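You operate a simulated robot arm through the tools that you are given. There is no shell and no other tool.

You are at the controls of a simulated robot arm. One attempt, no reset.

TASK
Wipe the grease off the grey tin, then fit the teal mat back in its drawer.
Fine: use the purple cloth and put it back; slide the tin to the larder end of the sideboard; the mat lies flat in the striped drawer; shut it. What is to be rubbed or washed off counts as gone when no trace of it is left.
Where things are to end (x, y in the base frame): grey tin within 80 mm of [740, 70].

It is judged by the outcome, as a careful person would: the job done as asked, and still so three seconds after it is handed in. It fails if anything else is knocked over, pushed out of place, dropped, spilled or broken. Flat cloth is picked up by pressing the open fingertips on it (5 to 10 N) and closing them slowly along it; thin cloth reads only 2 to 8 mm in the jaws.

THE ROBOT
A 7-joint arm with a fingered hand, fixed in place. Base frame: the origin is at the foot of the arm, x ahead of it, y to its left, z up. Units: mm, rad, N and s.
Its first joint turns from -2.897 to 2.897 rad. Payload 3.7 kg.
The TCP is the grasp point between the finger pads, 25 mm short of the fingertips. In the tool frame z runs along the fingers and y along their closing line. The gripper opens to 88 mm. The gripper's body begins 29 mm behind the TCP. The gripper is a hand of 5 fingers: y runs from the thumb to the fingers, the wrist lies at [-13, -106, -174] in the tool frame, and closing takes about 1.5 s.
Orientation is that of the tool frame in the base frame, as [roll, pitch, yaw] about the fixed x, y, z axes, in that order (R = Rz(yaw) Ry(pitch) Rx(roll)). With the fingers straight down and the wrist toward the robot, the tool's x, y and z point along [0, 1, 0], [1, 0, 0] and [0, 0, -1] of the base frame.

THE INTERFACE
- The arm moves only by the tool jog_arm. Its argument "motion" is a list of rows, each a list of 6 numbers: the shift along the tool's x, y, z in units of 20 mm (1.0 is 20 mm), then the turn, a rotation vector about the tool's x, y, z in units of 8 degrees (1.0 is 8 degrees). In form: [[tx, ty, tz, wx, wy, wz], ...]. A call has 1 to 20 rows; each row shifts and turns the commanded pose from where the row before left it, along the tool's axes as they then stand. "hand" is the finger opening in mm, from 0 to 88, set as the call begins (left out, the last holds). A call with a number of a shift or a turn outside -1 to 1 is refused whole. A row lasts 0.2 s, in which the tool goes at most 50 mm and 0.15 rad; a call with a longer step from one row to the next is refused whole, and so is a gripper value outside its range. A pose out of reach is approached as far as the arm can. The call stops where the force on the tool passes 40 N (or 10 N more than at its start, if that is more) or the arm is blocked; 0.2 s more then pass. Each finger travels about 108 mm/s and halts on what it meets, pressing with about 24 N; the grip force reading is that of the motor and also rises with nothing between the fingers. The clock runs only during rows and for 0.2 s after the last one: add rows that do not move to give the fingers time. It gives the time, the measured TCP pose, the force on the tool (base axes), the opening and the grip force at its end, in the units of the frame above (readings bear some noise), with the torque about the TCP (base axes, N m) and any sound that the robot's microphone picked up, and new pictures: "show" is both (left out), scene, wrist or none.
- Cameras (640 x 400 px; columns grow to the right, rows downward): "scene" is fixed at [399.1, 651, 1603.3]; the picture's right is [-0.81, -0.59, 0.00], its down [-0.56, 0.78, -0.28] and it looks along [0.17, -0.23, -0.96] (base axes); focal length 250 px, centre (320, 200). "wrist" rides on the gripper at [59, -79, -105] in the tool frame; the picture's right is [-0.73, 0.32, -0.61], its down [-0.62, -0.68, 0.38] and it looks along [-0.29, 0.66, 0.70] (tool axes); focal length 234 px, centre (320, 200). There is no depth. A picture from a camera that has moved, and an enlarged one, comes with that camera's place and axes in the base frame and with its lens.
- move_fingers(index, middle, ring, little, thumb_bend, thumb_turn): sets how far each is bent, from 0 (flat) to 1 (curled in); at 0.3 the hand is open as for a grip, at 0.7 the pads meet at the TCP. One left out holds its place. A second passes; each finger stops where it meets its share of the squeeze, and holds until it gets a number again. A gripper value or a shape takes the hand back. It gives what a move gives, with no picture; readings hold the bend of each and the force on index, middle, ring, little, thumb and palm. thumb_turn goes from beside the hand (0) to across from the fingers (1), as for a grip.
- grasp_type(shape): the hand has 5 fingers and takes this shape, open, in about a second: jaw (thumb against the fingers, like two jaws); tri (thumb and two fingers); tip (a fingertip pinch); poke (one finger out to press); point (the index stretched); flat (the hand flat); cup (the hand cupped); fist (a fist). The gripper value then closes the fingers along that shape, each until it touches; the sizes above hold for jaw. It gives what a move gives, with no picture.
- close_up(camera, box): a new picture of the part [left, top, right, bottom] of that camera's present view, enlarged. No time passes.
- finish_job(): hands the job in; it is judged then, once.

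Nothing tells you positions but the pictures and the camera data. Unless the task says otherwise, let go and move clear before handing in.

The tools are called after "Emit:" as name(argument=value, ...) on one line, values as JSON. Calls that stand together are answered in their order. jog_arm: Moves the arm, as the interface text tells. Its arguments: {"type":"object","properties":{"motion":{"type":"array","items":{"type":"array","items":{"type":"number"}}},"hand":{"type":"number"},"show":{"type":"string","enum":["both","scene","wrist","none"]}},"required":["motion"]} The other tools are called the same way: grasp_type (shape) gives the hand a shape; move_fingers (index, middle, ring, little, thumb_bend, thumb_turn) moves the fingers one by one; close_up (camera, box) takes an enlarged picture of a part of a camera's view; finish_job () hands the job in.

At the start:

```text
time: 0.0
eef_pos: [501.1, 166.4, 1099.1]
tool_rot: [-3.141, -0.001, 1.57]
wrist_force: [-0.7, 0.0, -0.1]
torque: [0.0, 0.01, -0.01]
opening: 87.3
finger_force: 0.0
shape: jaw
bend: [0.3, 0.3, 0.3, 0.3, 0.3, 0.98]
finger forces: [0.1, 0.0, 0.0, 0.1, 0.0, 0.1]
```

scene: 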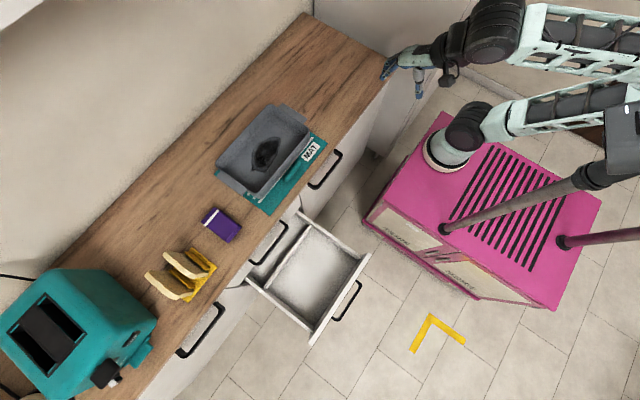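
wrist: 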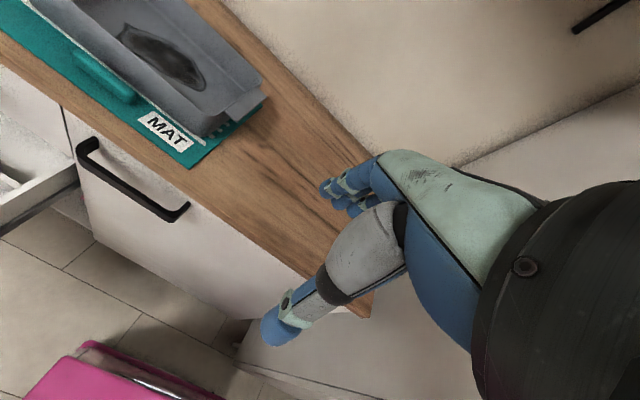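

I see a wooden sideboard with a grey tin (dark grease stain inside) standing on a teal mat, a purple cloth, a toast rack, a teal toaster and an open drawer. I'll look closer before moving.

Emit:
close_up(camera="scene", box=[200, 80, 360, 220])

Emit:
close_up(camera="scene", box=[130, 190, 290, 310])

Emit:
close_up(camera="scene", box=[220, 130, 400, 360])

Emit:
close_up(camera="wrist", box=[0, 0, 320, 200])

Emit:
close_up(camera="scene", box=[240, 0, 480, 150])

```text
2.86 times, centred on (280, 150) of scene
camera zoom: at [399.1, 651.0, 1603.3], right [-0.81, -0.59, 0.0], down [-0.56, 0.78, -0.28], along [0.17, -0.23, -0.96], focal length 716 px, centre (434, 343)
```

zoom: 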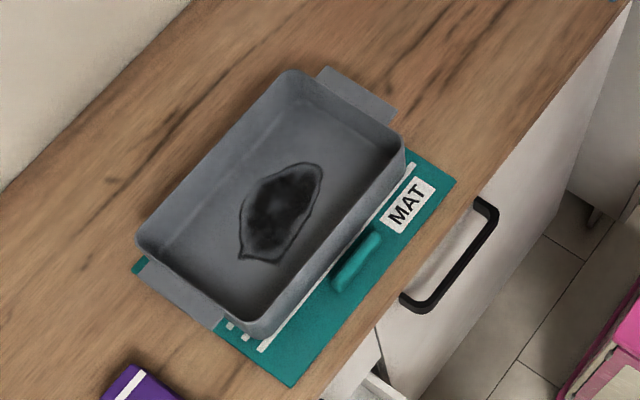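

```text
3.33 times, centred on (210, 250) of scene
camera zoom: at [399.1, 651.0, 1603.3], right [-0.81, -0.59, 0.0], down [-0.56, 0.78, -0.28], along [0.17, -0.23, -0.96], focal length 835 px, centre (687, 33)
```

zoom: 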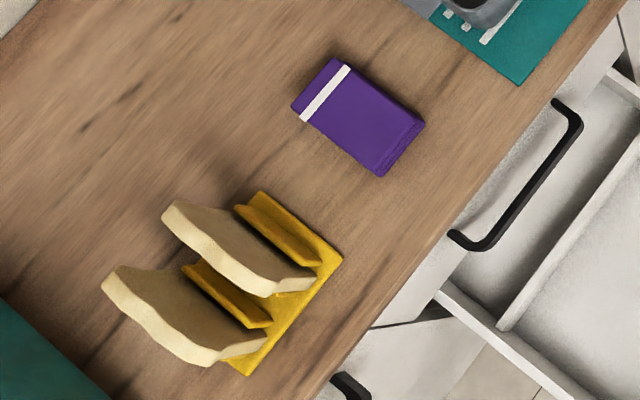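

```text
1.74 times, centred on (310, 245) of scene
camera zoom: at [399.1, 651.0, 1603.3], right [-0.81, -0.59, 0.0], down [-0.56, 0.78, -0.28], along [0.17, -0.23, -0.96], focal length 436 px, centre (337, 122)
```

zoom: 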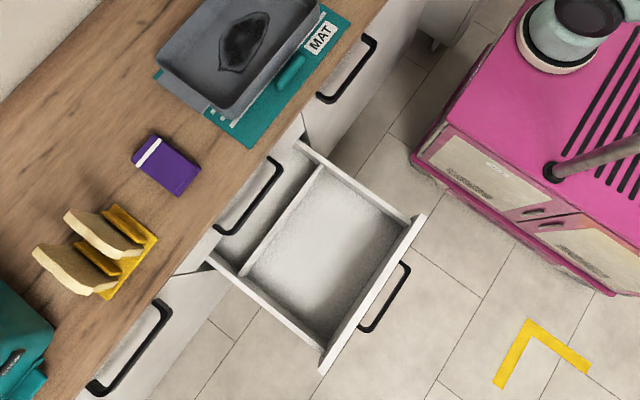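

```text
2.00 times, centred on (160, 100) of wrist
camera zoom: at [422.9, 227.4, 1204.5], right [0.32, -0.73, 0.61], down [-0.68, -0.62, -0.38], along [0.66, -0.29, -0.7], focal length 468 px, centre (640, 400)
```

zoom: 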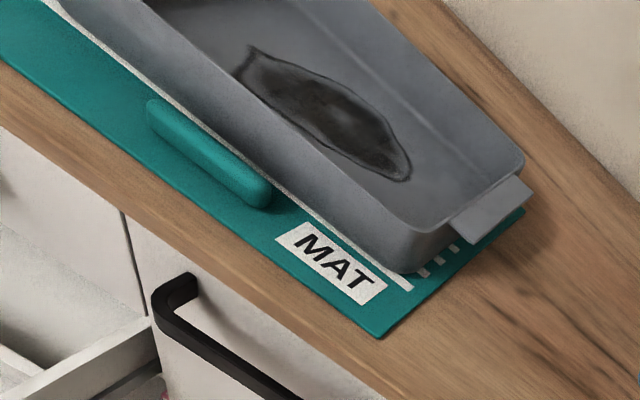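

```text
2.67 times, centred on (360, 75) of scene
camera zoom: at [399.1, 651.0, 1603.3], right [-0.81, -0.59, 0.0], down [-0.56, 0.78, -0.28], along [0.17, -0.23, -0.96], focal length 668 px, centre (213, 533)
```

zoom: 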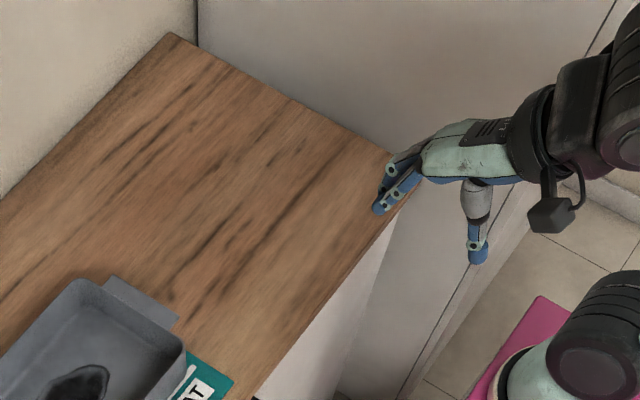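

The tabletop is at roughly z=855. The tin and mat are around (740, 440) and the cloth is around (723, 711). I need to find out which drawer is striped, so I'll move the hand left and back to view the drawer fronts.

Emit:
jog_arm(motion=[[1, -0.5, 0, 0, 0, 0], [1, -0.5, 0, 0, 0, 0], [1, -0.5, 0, 0, 0, 0], [1, -0.5, 0, 0, 0, 0], [1, -0.5, 0, 0, 0, 0], [1, -0.5, 0, 0, 0, 0], [1, -0.5, 0, 0, 0, 0], [1, -0.5, 0, 0, 0, 0], [1, -0.5, 0, 0, 0, 0], [1, -0.5, 0, 0, 0, 0], [1, -0.5, 0, 0, 0, 0], [1, -0.5, 0, 0, 0, 0], [1, -0.5, 0, 0, 0, 0], [1, -0.5, 0, 0, 0, 0], [1, -0.5, 0, 0, 0, 0], [1, -0.5, 0, 0, 0, 0], [1, -0.5, 0, 0, 0, 0], [1, -0.5, 0, 0, 0, 0], [1, -0.5, 0, 0, 0, 0], [1, -0.5, 0, 0, 0, 0]], show="both")

```text
time: 3.1
eef_pos: [412.1, 419.9, 1120.8]
tool_rot: [-2.992, -0.082, 1.535]
wrist_force: [-0.3, 0.2, -0.2]
torque: [0.01, -0.01, -0.03]
opening: 87.7
finger_force: 0.0
shape: jaw
bend: [0.3, 0.3, 0.3, 0.3, 0.3, 0.98]
finger forces: [0.0, 0.0, 0.0, 0.0, 0.0, 0.0]
stopped in row 15: the arm was blocked; the commanded pose is now the measured one
camera wrist: at [352.6, 473.3, 1241.6], right [0.38, -0.78, 0.49], down [-0.75, -0.57, -0.33], along [0.54, -0.24, -0.81], focal length 234 px, centre (320, 200)
```

scene: 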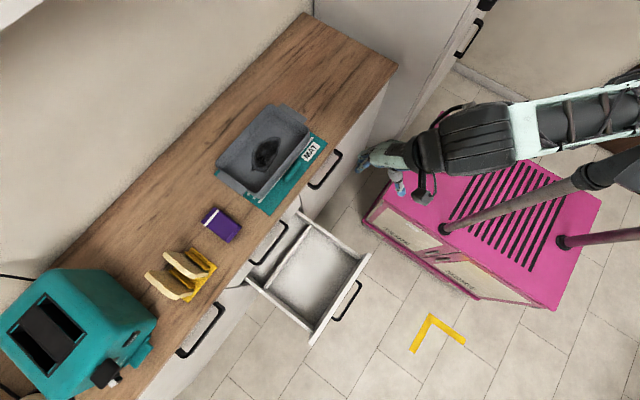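
wrist: 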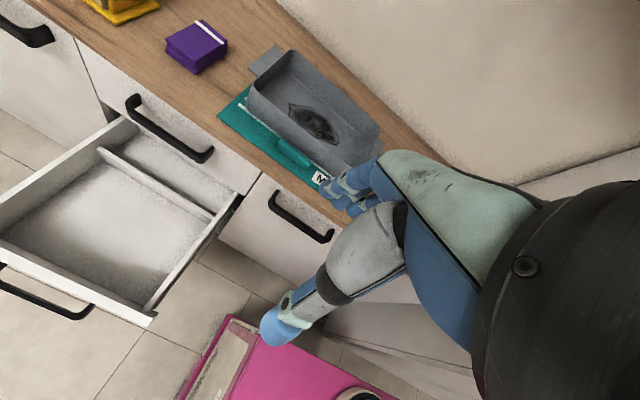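

The arm stalled partway, probably at a joint limit. I'll zoom in on the drawer fronts to look for stripes.

Emit:
close_up(camera="wrist", box=[0, 0, 260, 160])

Emit:
close_up(camera="wrist", box=[0, 120, 260, 330])

Emit:
close_up(camera="wrist", box=[180, 30, 400, 200])

Emit:
close_up(camera="scene", box=[160, 200, 400, 380])

```text
2.46 times, centred on (130, 80) of wrist
camera zoom: at [352.6, 473.3, 1241.6], right [0.38, -0.78, 0.49], down [-0.75, -0.57, -0.33], along [0.54, -0.24, -0.81], focal length 576 px, centre (788, 495)
```

zoom: 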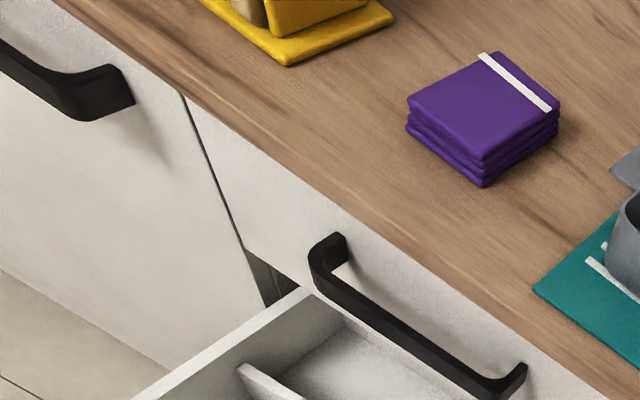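

```text
1.90 times, centred on (130, 225) of wrist
camera zoom: at [352.6, 473.3, 1241.6], right [0.38, -0.78, 0.49], down [-0.75, -0.57, -0.33], along [0.54, -0.24, -0.81], focal length 446 px, centre (682, 152)
```

zoom: 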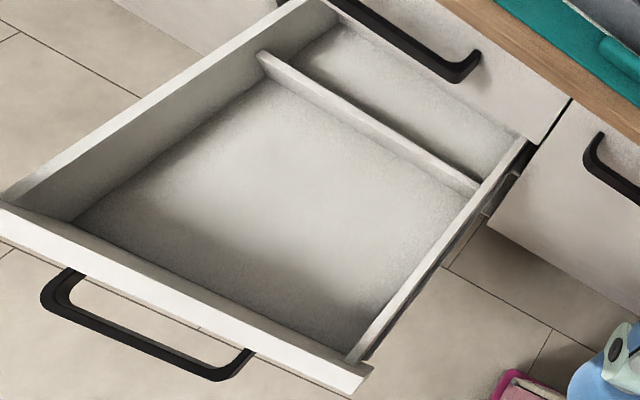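

```text
2.35 times, centred on (290, 115) of wrist
camera zoom: at [352.6, 473.3, 1241.6], right [0.38, -0.78, 0.49], down [-0.75, -0.57, -0.33], along [0.54, -0.24, -0.81], focal length 551 px, centre (391, 400)
```

zoom: 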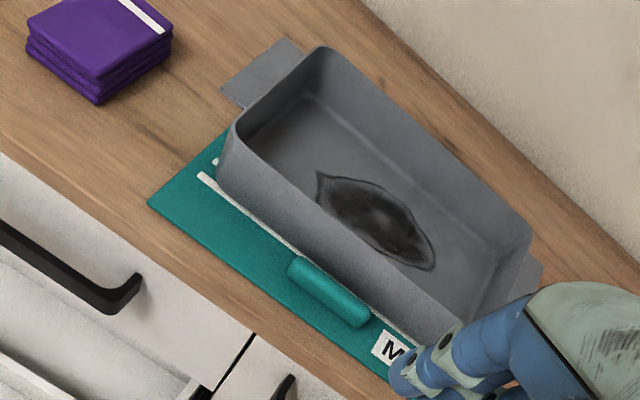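

```text
2.22 times, centred on (280, 290) of scene
camera zoom: at [399.1, 651.0, 1603.3], right [-0.81, -0.59, 0.0], down [-0.56, 0.78, -0.28], along [0.17, -0.23, -0.96], focal length 557 px, centre (409, 0)
```

zoom: 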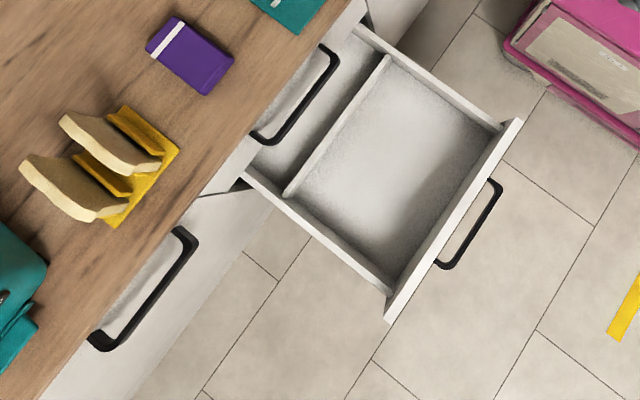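

The cloth is a thick folded stack, and the open drawer is the lower one in the middle unit, with its front facing away from me. I'll lower the hand, straighten it and try for a view of the drawer fronts.

Emit:
jog_arm(motion=[[0, 0, 0.8, -0.5, -0.29, -0.12], [0, 0, 0.8, -0.5, -0.29, -0.12], [0, 0, 1, 0, 0, 0], [0, 0, 1, 0, 0, 0], [0, 0, 1, 0, 0, 0], [0, 0, 1, 0, 0, 0], [0, 0, 1, 0, 0, 0], [0, 0, 1, 0, 0, 0]], show="scene")

```text
time: 4.5
eef_pos: [443.7, 403.2, 1032.0]
tool_rot: [-3.017, -0.084, 1.548]
wrist_force: [-0.5, -0.4, -0.7]
torque: [-0.01, 0.01, 0.0]
opening: 87.9
finger_force: 0.0
shape: jaw
bend: [0.3, 0.3, 0.3, 0.3, 0.3, 0.98]
finger forces: [0.0, 0.0, 0.0, 0.0, 0.0, 0.1]
stopped in row 7: the arm was blocked; the commanded pose is now the measured one
```

scene: 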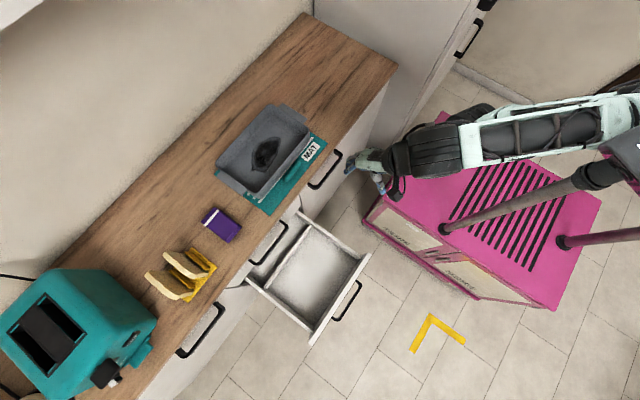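

The arm is stuck again with the tool slightly tilted. I'll look closely at the arm to see what is limiting it.

Emit:
close_up(camera="scene", box=[340, 60, 640, 260])

Emit:
close_up(camera="wrist", box=[0, 0, 640, 400])

```text
2.00 times, centred on (490, 160) of scene
camera zoom: at [399.1, 651.0, 1603.3], right [-0.81, -0.59, 0.0], down [-0.56, 0.78, -0.28], along [0.17, -0.23, -0.96], focal length 501 px, centre (-20, 280)
```

zoom: 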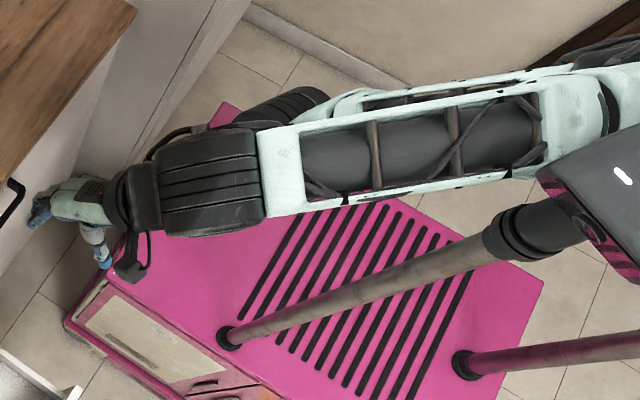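

```text
1.00 times, centred on (320, 200) of wrist (not enlarged: the box is as wide or as high as the picture)
camera zoom: at [380.2, 454.9, 1151.2], right [0.38, -0.78, 0.5], down [-0.74, -0.58, -0.35], along [0.56, -0.24, -0.79], focal length 234 px, centre (320, 200)
```

zoom: 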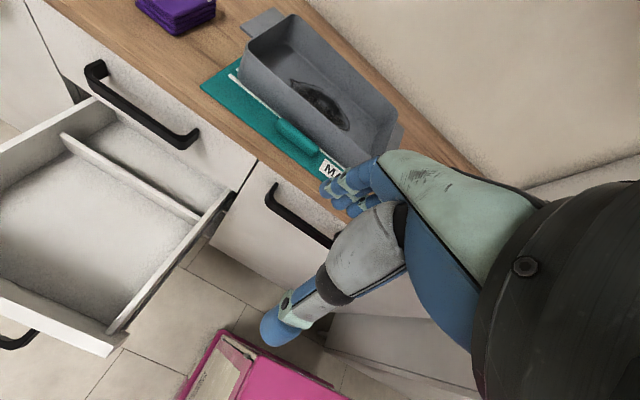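

The robot is a cart with a mast, and the arm is probably at a wrist-joint limit when the hand keeps its yaw while swinging left. I'll test by turning the hand leftward and correcting the tilt.

Emit:
jog_arm(motion=[[0, 0, 0, 0, 0, -1], [0, 0, 0, 0, 0, -1], [0, 0, 0, 0, 0, -1], [0, 0, 0, 0, 0, 0]], show="scene")

```text
time: 5.5
eef_pos: [439.2, 405.3, 1033.3]
tool_rot: [-3.067, -0.119, 1.975]
wrist_force: [-0.4, 0.3, 0.8]
torque: [0.0, 0.0, -0.01]
opening: 88.0
finger_force: 0.2
shape: jaw
bend: [0.3, 0.3, 0.3, 0.3, 0.3, 0.98]
finger forces: [0.0, 0.0, 0.0, 0.0, 0.0, 0.0]
```

scene: 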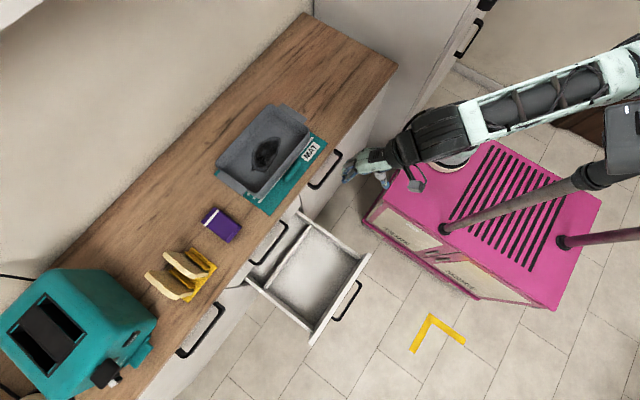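

Turning the hand freed the arm. Now I'll level the tool and move it down and left.

Emit:
jog_arm(motion=[[0, 0, 0, -0.27, -0.43, 0], [0, 0, 0, -0.27, -0.43, 0], [0, 0, 1, 0, 0, 0], [0, 0, 1, 0, 0, 0], [0, 0, 1, 0, 0, 0], [0, 0, 1, 0, 0, 0], [0, 0, 0, 0, 0, 0]], show="none")

```text
time: 7.1
eef_pos: [437.9, 404.2, 951.5]
tool_rot: [-3.141, -0.003, 1.978]
wrist_force: [-0.5, 0.0, 0.8]
torque: [-0.02, -0.03, -0.01]
opening: 87.7
finger_force: 0.1
shape: jaw
bend: [0.3, 0.3, 0.3, 0.3, 0.3, 0.98]
finger forces: [0.0, 0.0, 0.1, 0.0, 0.0, 0.1]
```

Level now. I'll swing further left, turning the hand along with the arm.

Emit:
jog_arm(motion=[[0.93, 0.06, 0, 0, 0, -0.2], [0.93, 0.06, 0, 0, 0, -0.2], [0.93, 0.06, 0, 0, 0, -0.2], [0.93, 0.06, 0, 0, 0, -0.2], [0.93, 0.06, 0, 0, 0, -0.2], [0.93, 0.06, 0, 0, 0, -0.2], [0.93, 0.06, 0, 0, 0, -0.2], [0.93, 0.06, 0, 0, 0, -0.2], [0.93, 0.06, 0, 0, 0, -0.2], [0.93, 0.06, 0, 0, 0, -0.2], [0.93, 0.06, 0, 0, 0, -0.2], [0.93, 0.06, 0, 0, 0, -0.2], [0, 0, 0, 0, 0, 0]], show="both")

```text
time: 9.4
eef_pos: [394.8, 544.9, 997.0]
tool_rot: [-3.109, -0.142, 2.214]
wrist_force: [-1.0, 0.2, -0.7]
torque: [-0.02, -0.03, -0.04]
opening: 87.7
finger_force: 0.1
shape: jaw
bend: [0.3, 0.3, 0.3, 0.3, 0.3, 0.98]
finger forces: [0.0, 0.0, 0.0, 0.1, 0.0, 0.0]
stopped in row 11: the arm was blocked; the commanded pose is now the measured one
camera wrist: at [310.9, 535.7, 1112.3], right [0.76, -0.44, 0.49], down [-0.22, -0.87, -0.45], along [0.62, 0.23, -0.75], focal length 234 px, centre (320, 200)
```

scene: 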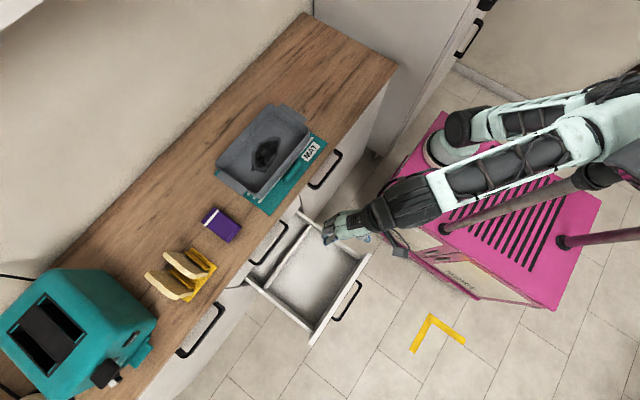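
wrist: 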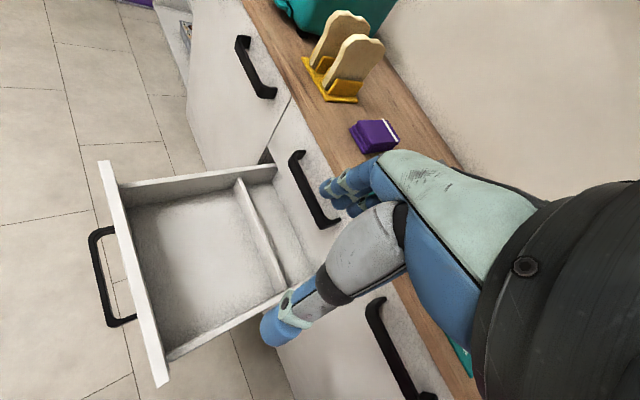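

The arm has stalled again. I'll look at its geometry more closely to understand the limits.

Emit:
close_up(camera="scene", box=[400, 40, 640, 240])

Emit:
close_up(camera="wrist", box=[60, 130, 320, 400])

Emit:
close_up(camera="wrist", box=[160, 0, 420, 200])

```text
2.00 times, centred on (520, 140) of scene
camera zoom: at [399.1, 651.0, 1603.3], right [-0.81, -0.59, 0.0], down [-0.56, 0.78, -0.28], along [0.17, -0.23, -0.96], focal length 501 px, centre (-80, 320)
```

zoom: 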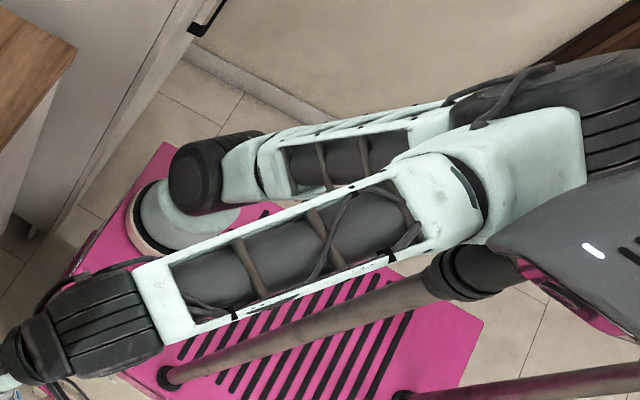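

```text
1.48 times, centred on (190, 265) of wrist
camera zoom: at [310.9, 535.7, 1112.3], right [0.76, -0.44, 0.49], down [-0.22, -0.87, -0.45], along [0.62, 0.23, -0.75], focal length 347 px, centre (513, 104)
```

zoom: 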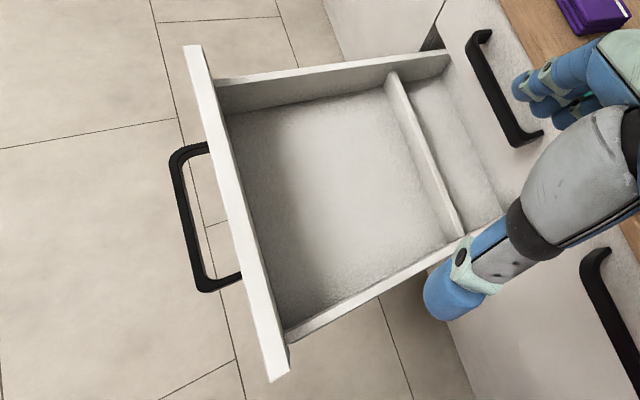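

```text
2.00 times, centred on (290, 100) of wrist
camera zoom: at [310.9, 535.7, 1112.3], right [0.76, -0.44, 0.49], down [-0.22, -0.87, -0.45], along [0.62, 0.23, -0.75], focal length 468 px, centre (380, 400)
```

zoom: 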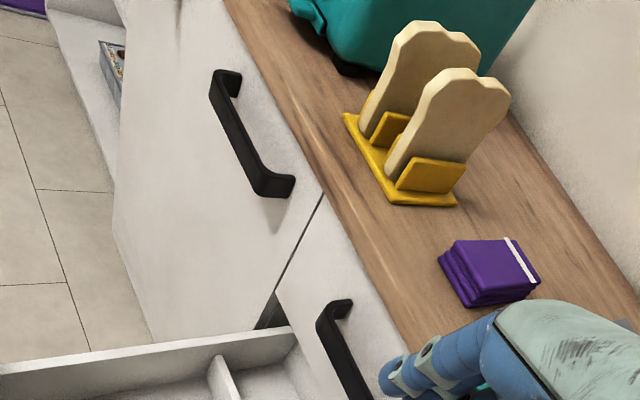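

It looks as though the elbow swings into the mast platform when the hand stays square to the sideboard. Turning the hand further left should move the elbow clear, so I'll do that and level the tool again.

Emit:
jog_arm(motion=[[0, 0, 0, 0, 0, -1], [0, 0, 0, 0, 0, -1], [0, 0, 0, 0, 0, -1], [0, 0, 0, -0.12, -0.51, 0], [0, 0, 0, -0.12, -0.51, 0], [0, 0, 1, 0, 0, 0], [0, 0, 1, 0, 0, 0], [0, 0, 0, 0, 0, 0]], show="both")

```text
time: 11.4
eef_pos: [428.1, 533.8, 966.8]
tool_rot: [3.075, -0.025, 2.585]
wrist_force: [-0.6, 0.2, 0.3]
torque: [-0.01, 0.0, 0.0]
opening: 88.0
finger_force: 0.1
shape: jaw
bend: [0.3, 0.3, 0.3, 0.3, 0.3, 0.98]
finger forces: [0.0, 0.1, 0.0, 0.1, 0.0, 0.0]
stopped in row 8: the arm was blocked; the commanded pose is now the measured one
camera wrist: at [336.6, 491.8, 1067.0], right [0.78, -0.15, 0.61], down [0.17, -0.88, -0.44], along [0.6, 0.45, -0.66], focal length 234 px, centre (320, 200)
```

scene: 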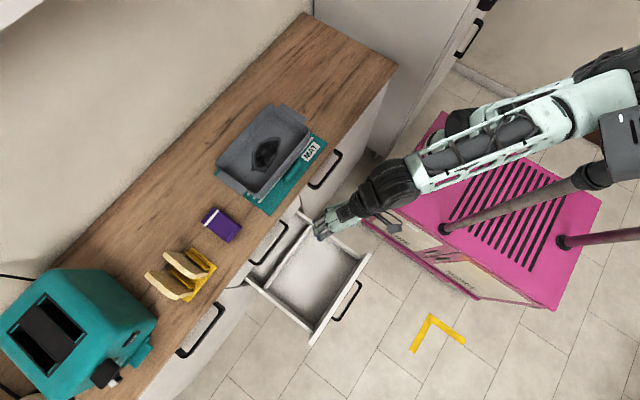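
wrist: 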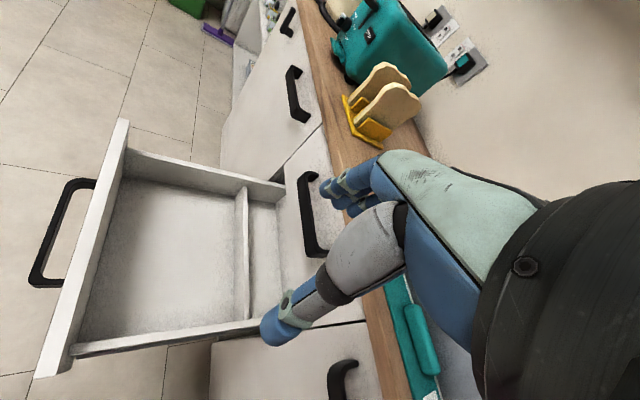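

The elbow still seems to be near the mast platform. From this view I can inspect the far-left end of the sideboard and the open drawer.

Emit:
close_up(camera="wrist", box=[150, 0, 470, 160])

Emit:
close_up(camera="wrist", box=[20, 110, 340, 390])

Emit:
close_up(camera="scene", box=[420, 20, 640, 220])

```text
2.00 times, centred on (310, 80) of wrist
camera zoom: at [336.6, 491.8, 1067.0], right [0.78, -0.15, 0.61], down [0.17, -0.88, -0.44], along [0.6, 0.45, -0.66], focal length 468 px, centre (340, 440)
```

zoom: 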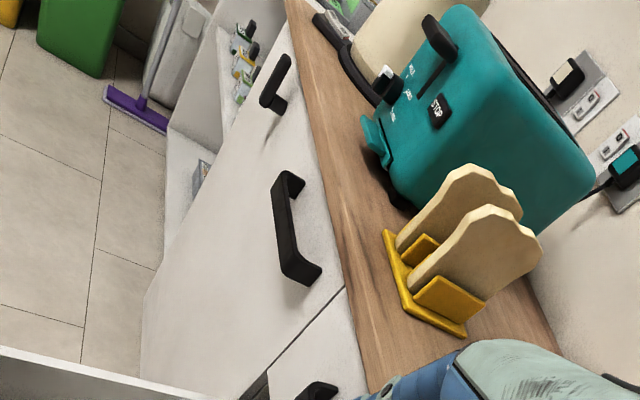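

```text
1.43 times, centred on (180, 250) of wrist
camera zoom: at [336.6, 491.8, 1067.0], right [0.78, -0.15, 0.61], down [0.17, -0.88, -0.44], along [0.6, 0.45, -0.66], focal length 334 px, centre (520, 129)
```

zoom: 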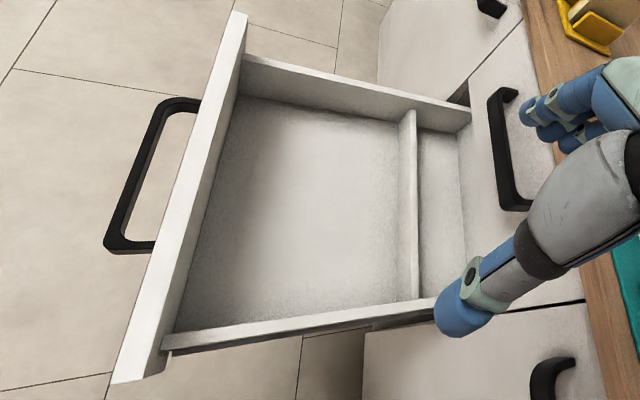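

```text
2.00 times, centred on (530, 120) of scene
camera zoom: at [399.1, 651.0, 1603.3], right [-0.81, -0.59, 0.0], down [-0.56, 0.78, -0.28], along [0.17, -0.23, -0.96], focal length 501 px, centre (-100, 360)
```

zoom: 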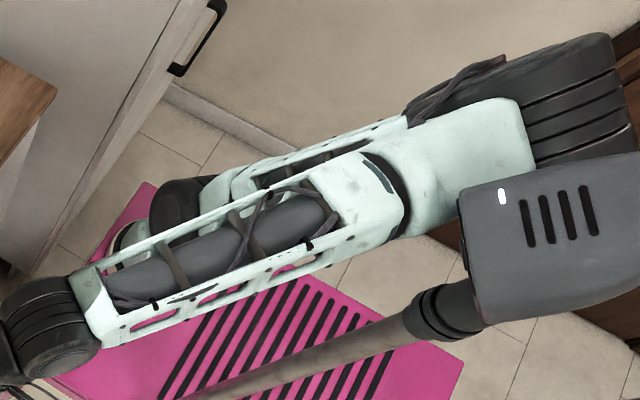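

All the visible closed fronts are plain, and the elbow appears to be brushing the mast box. I'll move the hand out over the table toward the cloth, where the arm extends and the elbow should clear.

Emit:
jog_arm(motion=[[-0.69, 0.92, -0.27, 0, 0, 0], [-0.69, 0.92, -0.27, 0.24, -0.09, 0], [-0.69, 0.92, -0.27, 0.24, -0.09, 0], [-0.69, 0.92, -0.27, 0, 0, 0], [-0.69, 0.92, -0.27, 0, 0, 0], [-0.69, 0.92, -0.27, 0, 0, 0], [-0.69, 0.92, -0.27, 0, 0, 0], [-0.69, 0.92, -0.27, 0, 0, 0], [0, 0, 0, 0, 0, -0.8], [0, 0, 0, 0, 0, -0.8], [0, 0, 0, 0, 0, -0.8], [0, 0, 0, 0, 0, -0.8], [0, 0, 0, 0, 0, -0.8], [0, 0, 0, 0, 0, 0]], show="both")

```text
time: 14.4
eef_pos: [591.5, 604.4, 1006.9]
tool_rot: [-3.132, 0.005, -3.129]
wrist_force: [0.6, 0.7, 0.2]
torque: [0.03, 0.02, 0.03]
opening: 87.9
finger_force: 0.0
shape: jaw
bend: [0.3, 0.3, 0.3, 0.3, 0.3, 0.98]
finger forces: [0.0, 0.1, 0.0, 0.0, 0.0, 0.0]
camera wrist: at [534.0, 526.8, 1112.4], right [0.72, 0.34, 0.61], down [0.63, -0.68, -0.37], along [0.29, 0.65, -0.7], focal length 234 px, centre (320, 200)
```

scene: 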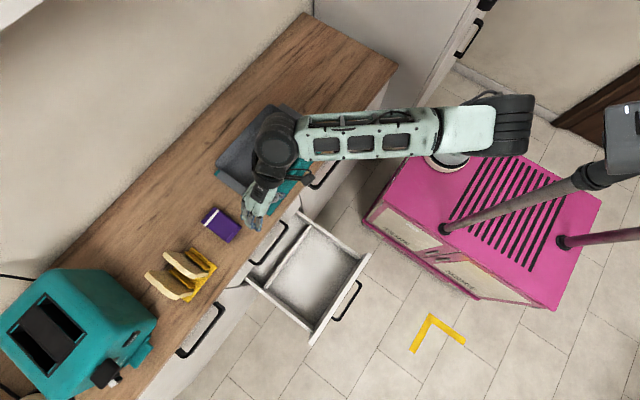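
wrist: 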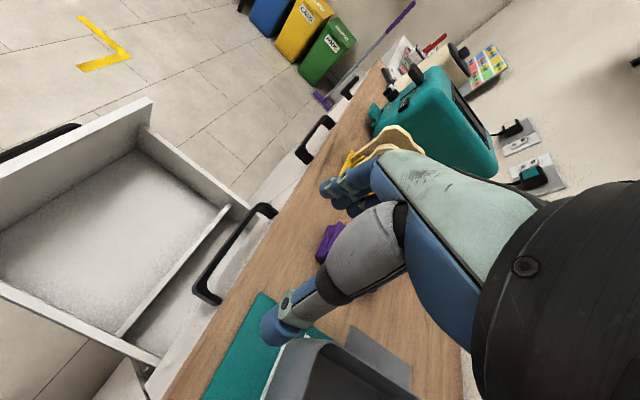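

The arm reaches freely in this pose, with the hand pointing left and the elbow far from the mast. I'll move over the cloth, staying high, and check the alignment.

Emit:
jog_arm(motion=[[-0.95, 0.75, 0.1, 0, 0, 0], [-0.95, 0.75, 0.1, 0, 0, 0], [-0.95, 0.75, 0.1, 0, 0, 0], [-0.95, 0.75, 0.1, 0, 0, 0], [-0.95, 0.75, 0.1, 0, 0, 0], [-0.95, 0.75, 0.1, 0, 0, 0.05], [-0.95, 0.75, 0.1, 0, 0, 0.04], [0, 0, 0, 0, 0, 0]], show="both")

```text
time: 16.2
eef_pos: [715.7, 701.5, 984.2]
tool_rot: [-3.134, 0.005, 3.14]
wrist_force: [0.4, -0.6, 0.6]
torque: [0.0, 0.01, -0.01]
opening: 88.0
finger_force: 0.0
shape: jaw
bend: [0.3, 0.3, 0.3, 0.3, 0.3, 0.98]
finger forces: [0.0, 0.0, 0.0, 0.0, 0.1, 0.0]
out of reach, approached as far as the arm can: row 7
camera wrist: at [656.5, 625.5, 1088.6], right [0.72, 0.33, 0.61], down [0.62, -0.69, -0.37], along [0.29, 0.65, -0.7], focal length 234 px, centre (320, 200)
```

scene: 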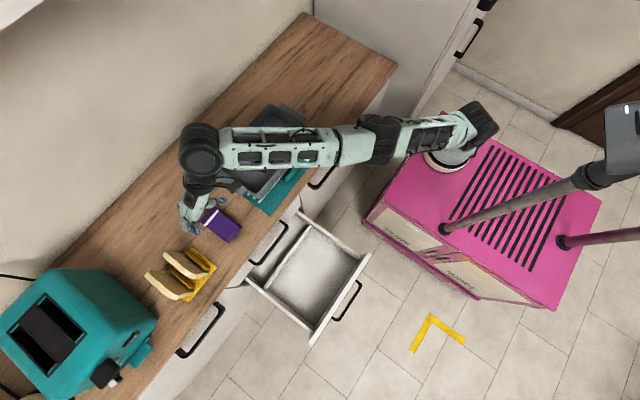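
wrist: 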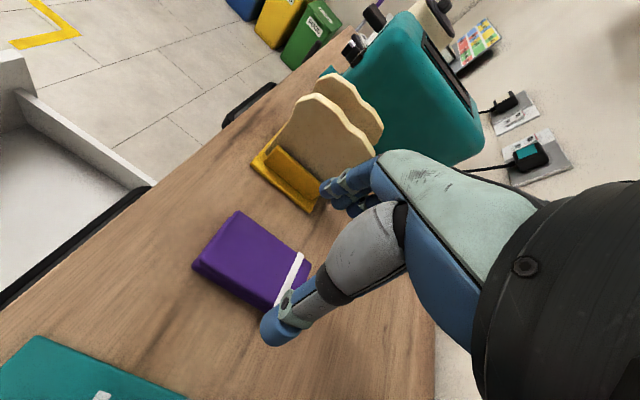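

The cloth spans x 671–777 and y 681–740, centred near (724, 711). I'll descend over it, since lower down it comes within reach.

Emit:
jog_arm(motion=[[0, 0, 1, 0, 0, 0], [0, 0, 1, 0, 0, 0], [-0.2, 0.2, 1, 0, 0, 0], [-0.2, 0.2, 0.3, 0, 0, 0], [0, 0, 0, 0, 0, 0]], show="both")

```text
time: 17.4
eef_pos: [724.5, 710.9, 920.4]
tool_rot: [-3.134, 0.005, 3.139]
wrist_force: [0.2, 0.2, -0.7]
torque: [-0.01, 0.01, 0.01]
opening: 87.8
finger_force: 0.0
shape: jaw
bend: [0.3, 0.3, 0.3, 0.3, 0.3, 0.98]
finger forces: [0.0, 0.0, 0.1, 0.0, 0.0, 0.0]
camera wrist: at [666.5, 633.8, 1024.8], right [0.72, 0.33, 0.61], down [0.62, -0.69, -0.37], along [0.29, 0.65, -0.7], focal length 234 px, centre (320, 200)
```

scene: 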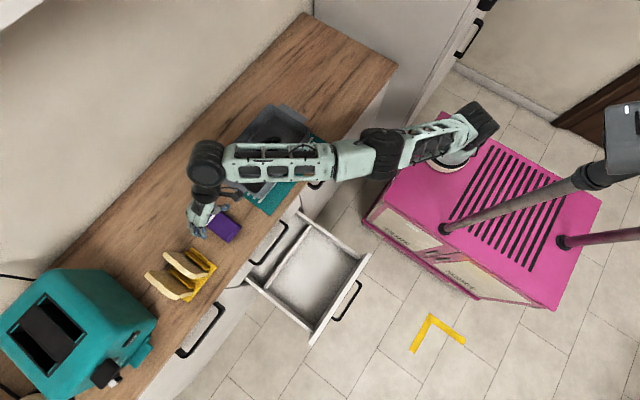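
wrist: 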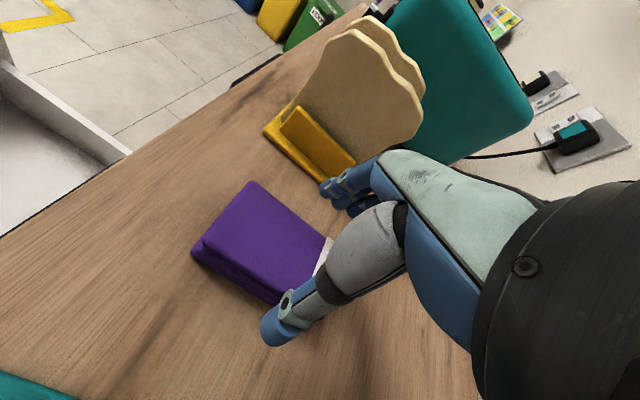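

The hand is centred above the cloth. A closer look will confirm it clears the toast rack.

Emit:
close_up(camera="scene", box=[140, 160, 300, 280])

Emit:
close_up(camera="wrist", box=[160, 120, 440, 360])

```text
3.33 times, centred on (220, 220) of scene
camera zoom: at [399.1, 651.0, 1603.3], right [-0.81, -0.59, 0.0], down [-0.56, 0.78, -0.28], along [0.17, -0.23, -0.96], focal length 835 px, centre (653, 133)
```

zoom: 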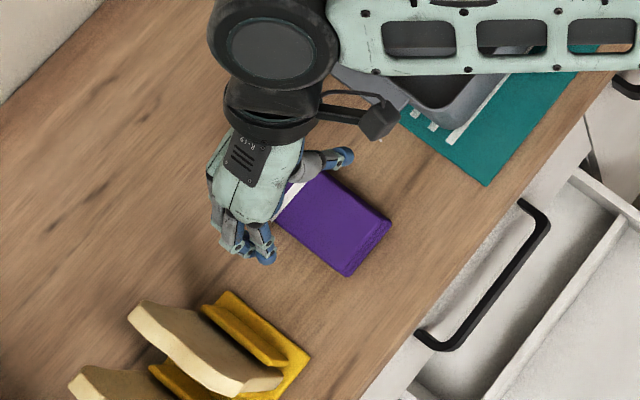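

```text
1.67 times, centred on (300, 240) of wrist
camera zoom: at [666.5, 633.8, 1024.8], right [0.72, 0.33, 0.61], down [0.62, -0.69, -0.37], along [0.29, 0.65, -0.7], focal length 390 px, centre (353, 133)
```

zoom: 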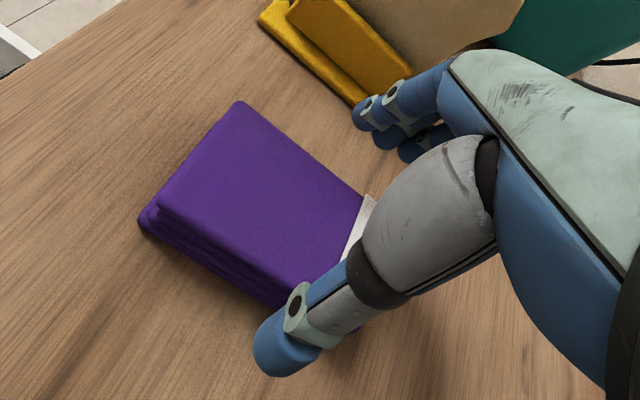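

The fingers sit a little toward the stripe end, so I'll shift 18 mm toward the cloth's centre and descend until the fingertips nearly touch the table.

Emit:
jog_arm(motion=[[0.9, 0, 0, 0, 0, 0], [0, 0, 0.5, 0, 0, 0], [0, 0, 0.5, 0, 0, 0], [0, 0, 0.5, 0, 0, 0], [0, 0, 0.1, 0, 0, 0], [0, 0, 0.1, 0, 0, 0], [0, 0, 0.1, 0, 0, 0], [0, 0, 0, 0, 0, 0]], show="wrist")

```text
time: 19.2
eef_pos: [706.1, 708.2, 884.6]
tool_rot: [-3.134, 0.005, 3.139]
wrist_force: [-0.1, 0.1, 0.7]
torque: [0.01, -0.03, -0.01]
opening: 87.8
finger_force: 0.0
shape: jaw
bend: [0.3, 0.3, 0.3, 0.3, 0.3, 0.98]
finger forces: [0.1, 0.0, 0.1, 0.0, 0.1, 0.0]
camera wrist: at [648.3, 631.5, 989.4], right [0.72, 0.33, 0.61], down [0.63, -0.69, -0.37], along [0.29, 0.65, -0.7], focal length 234 px, centre (320, 200)
```

wrist: 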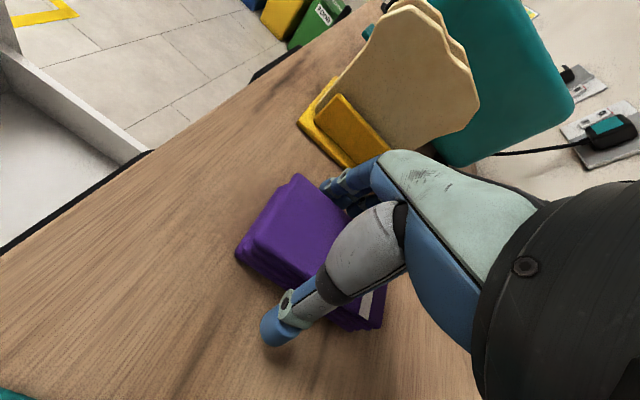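

No table contact yet and the cloth lies between thumb and fingers. Closing gently now.

Emit:
jog_arm(motion=[[0, 0, 0, 0, 0, 0], [0, 0, 0, 0, 0, 0], [0, 0, 0, 0, 0, 0], [0, 0, 0, 0, 0, 0]], hand=50, show="wrist")

```text
time: 20.2
eef_pos: [707.1, 707.3, 884.7]
tool_rot: [-3.133, 0.005, 3.139]
wrist_force: [-0.4, 0.3, 0.4]
torque: [0.0, -0.01, 0.0]
opening: 56.1
finger_force: 24.0
shape: jaw
bend: [0.28, 0.39, 0.36, 0.44, 0.62, 0.99]
finger forces: [11.7, 6.1, 2.7, 1.4, 21.8, 0.0]
camera wrist: at [648.3, 631.5, 989.5], right [0.72, 0.33, 0.61], down [0.63, -0.69, -0.37], along [0.29, 0.65, -0.7], focal length 234 px, centre (320, 200)
```

wrist: 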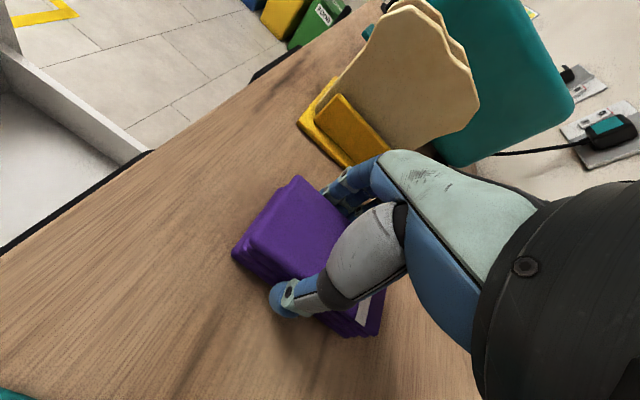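

The cloth is gripped firmly at 56 mm. By triangulation the tin rim is at z≈915 (x 678–836, y 325–582), and the stain spans about x 725–806, y 376–519. I'll lift the cloth and carry it over the tin.

Emit:
jog_arm(motion=[[0, 0, -0.3, 0, 0, 0], [0, 0, -0.8, 0, 0, 0], [0, 0, -1, 0, 0, 0], [0, 0, -1, 0, 0, 0], [0, 0, -1, 0, 0, 0], [0, -0.5, 0, 0, 0, 0], [-0.1, -0.9, 0, 0, 0, 0], [-0.15, -0.9, 0, 0, 0, 0], [-0.15, -0.9, 0, 0, 0, 0], [-0.15, -0.9, 0, 0, 0, 0], [-0.15, -0.9, 0, 0, 0, 0], [-0.15, -0.9, 0, 0, 0, 0], [-0.15, -0.9, 0, 0, 0, 0], [-0.15, -0.9, 0, 0, 0, 0], [-0.15, -0.9, 0, 0, 0, 0], [-0.15, -0.9, 0, 0, 0, 0], [-0.15, -0.9, 0, 0, 0, 0], [-0.15, -0.9, 0, 0, 0, 0], [-0.15, -0.9, 0, 0, 0, 0], [0, 0, 0, 0, 0, 0]], show="both")

```text
time: 24.4
eef_pos: [742.9, 464.0, 967.7]
tool_rot: [-3.132, 0.006, 3.141]
wrist_force: [1.1, 0.6, -0.3]
torque: [0.01, -0.02, 0.03]
opening: 56.3
finger_force: 23.7
shape: jaw
bend: [0.28, 0.39, 0.36, 0.45, 0.62, 0.99]
finger forces: [11.6, 5.9, 2.7, 1.3, 21.8, 0.0]
camera wrist: at [685.5, 387.8, 1072.8], right [0.72, 0.33, 0.61], down [0.63, -0.69, -0.37], along [0.29, 0.65, -0.7], focal length 234 px, centre (320, 200)
```

scene: 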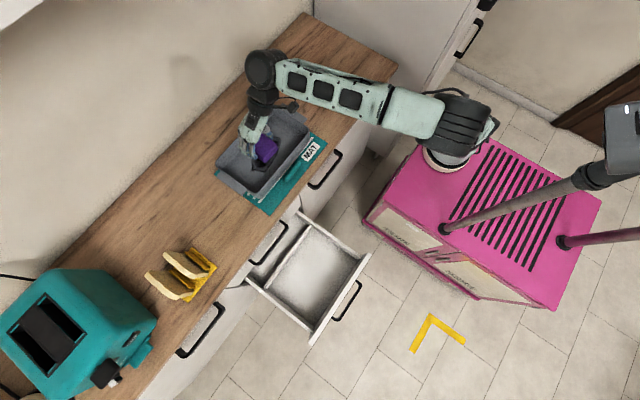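
wrist: 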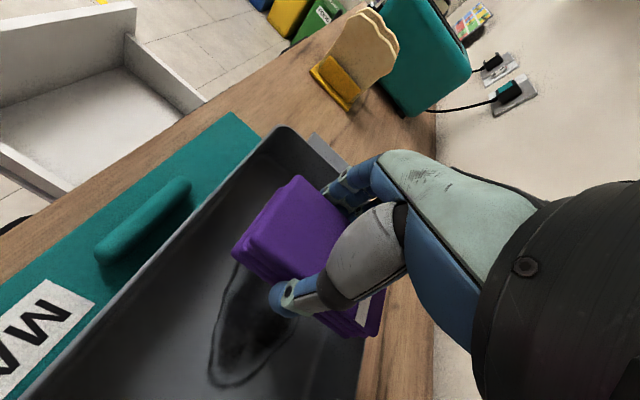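

The cloth hangs above the stain and clear of the rim. I'll lower it into the tin until it's just above the floor.

Emit:
jog_arm(motion=[[0, 0, 1, 0, 0, 0], [0, 0, 1, 0, 0, 0], [0, 0, 0.9, 0, 0, 0], [0, 0, 0.4, 0, 0, 0], [0, 0, 0.3, 0, 0, 0], [0, 0, 0, 0, 0, 0]], show="both")

```text
time: 25.8
eef_pos: [742.7, 464.0, 896.0]
tool_rot: [-3.133, 0.006, 3.139]
wrist_force: [0.0, -0.3, -0.8]
torque: [0.01, 0.0, 0.0]
opening: 56.2
finger_force: 23.9
shape: jaw
bend: [0.28, 0.39, 0.36, 0.45, 0.62, 0.98]
finger forces: [11.7, 6.0, 2.7, 1.3, 21.8, 0.0]
camera wrist: at [684.7, 389.4, 1000.3], right [0.72, 0.33, 0.61], down [0.63, -0.69, -0.37], along [0.29, 0.65, -0.7], focal length 234 px, centre (320, 200)
```

scene: 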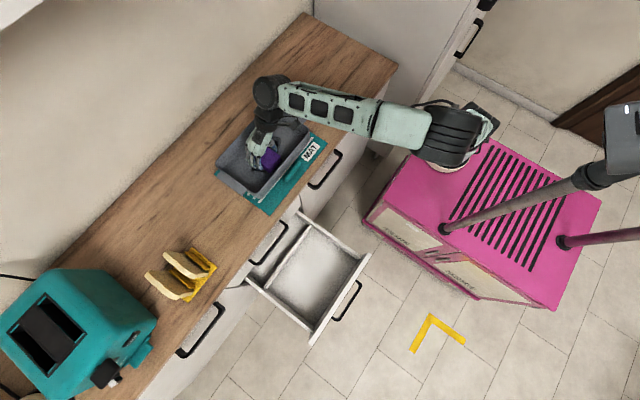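
wrist: 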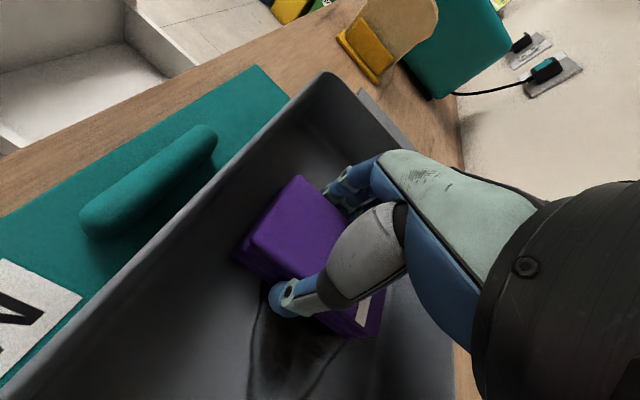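

Almost touching. I'll press down in small steps until there's light contact.

Emit:
jog_arm(motion=[[0, 0, 0.1, 0, 0, 0], [0, 0, 0.1, 0, 0, 0], [0, 0, 0.05, 0, 0, 0], [0, 0, 0, 0, 0, 0]], show="none")

```text
time: 26.8
eef_pos: [743.4, 464.1, 892.4]
tool_rot: [-3.134, 0.006, 3.14]
wrist_force: [-0.4, 1.8, 19.8]
torque: [0.01, -0.03, 0.09]
opening: 56.2
finger_force: 23.9
shape: jaw
bend: [0.28, 0.39, 0.36, 0.44, 0.62, 0.98]
finger forces: [12.5, 7.1, 3.4, 1.7, 23.5, 0.0]
```

That's 20 N of contact, so I'll ease off by about a millimetre and start a stroke toward −y.

Emit:
jog_arm(motion=[[0, 0, -0.06, 0, 0, 0], [0, -0.3, 0, 0, 0, 0], [0, -0.4, 0, 0, 0, 0], [0, -0.4, 0, 0, 0, 0], [0, -0.4, 0, 0, 0, 0]], show="both")

```text
time: 28.0
eef_pos: [743.8, 434.3, 891.7]
tool_rot: [-3.132, 0.008, 3.142]
wrist_force: [-0.4, 5.6, 16.5]
torque: [0.13, -0.02, 0.03]
opening: 55.2
finger_force: 24.1
shape: jaw
bend: [0.27, 0.38, 0.35, 0.43, 0.65, 0.98]
finger forces: [14.3, 7.8, 3.3, 2.3, 21.8, 0.1]
camera wrist: at [685.3, 358.8, 997.3], right [0.72, 0.33, 0.61], down [0.63, -0.69, -0.37], along [0.29, 0.65, -0.7], focal length 234 px, centre (320, 200)
```

scene: 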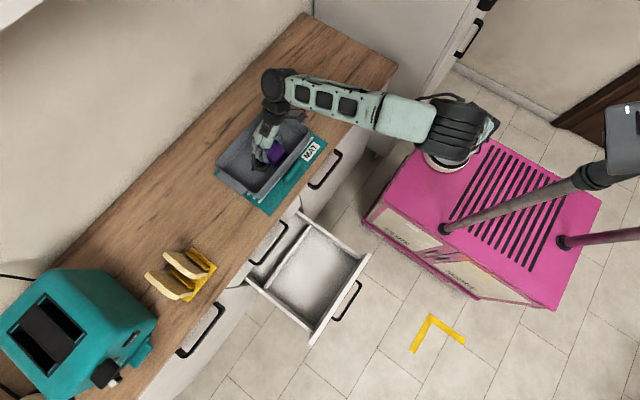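
wrist: 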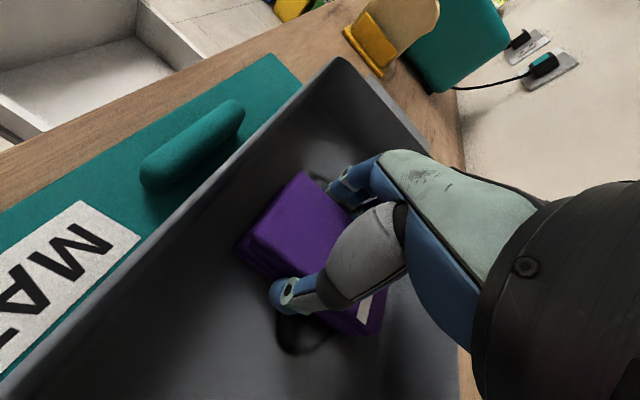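

The stroke works, with side force about 6 N and the tin staying put. I'll ease the pressure slightly and continue back and forth over the whole stain.

Emit:
jog_arm(motion=[[0, -0.4, -0.03, 0, 0, 0], [0, -0.4, 0, 0, 0, 0], [0, -0.4, 0, 0, 0, 0], [0, -0.4, 0, 0, 0, 0], [0, -0.2, 0, 0, 0, 0], [0, 0.2, 0, 0, 0, 0], [0, 0.4, 0, 0, 0, 0], [0, 0.4, 0, 0, 0, 0], [0, 0.4, 0, 0, 0, 0], [0, 0.4, 0, 0, 0, 0], [0, 0.4, 0, 0, 0, 0], [0, 0.4, 0, 0, 0, 0], [0, 0.4, 0, 0, 0, 0], [0, 0.4, 0, 0, 0, 0]], show="wrist")

```text
time: 31.0
eef_pos: [743.7, 466.6, 892.3]
tool_rot: [-3.134, 0.009, 3.141]
wrist_force: [0.6, -4.9, 11.3]
torque: [-0.16, -0.01, -0.02]
opening: 54.8
finger_force: 23.9
shape: jaw
bend: [0.28, 0.4, 0.37, 0.43, 0.63, 0.98]
finger forces: [11.4, 5.8, 3.0, 1.5, 26.1, 0.0]
camera wrist: at [684.7, 389.7, 997.5], right [0.72, 0.33, 0.61], down [0.63, -0.69, -0.37], along [0.3, 0.65, -0.7], focal length 234 px, centre (320, 200)
```

wrist: 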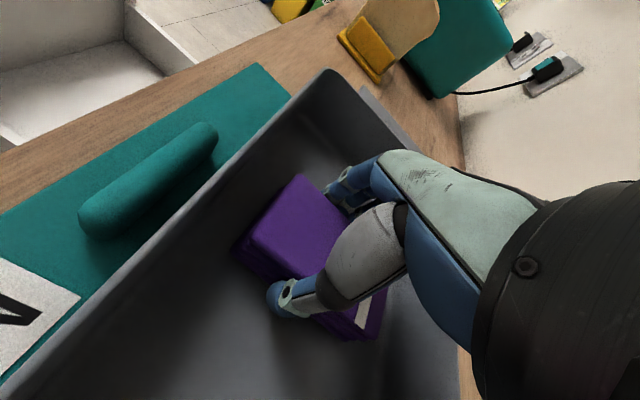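

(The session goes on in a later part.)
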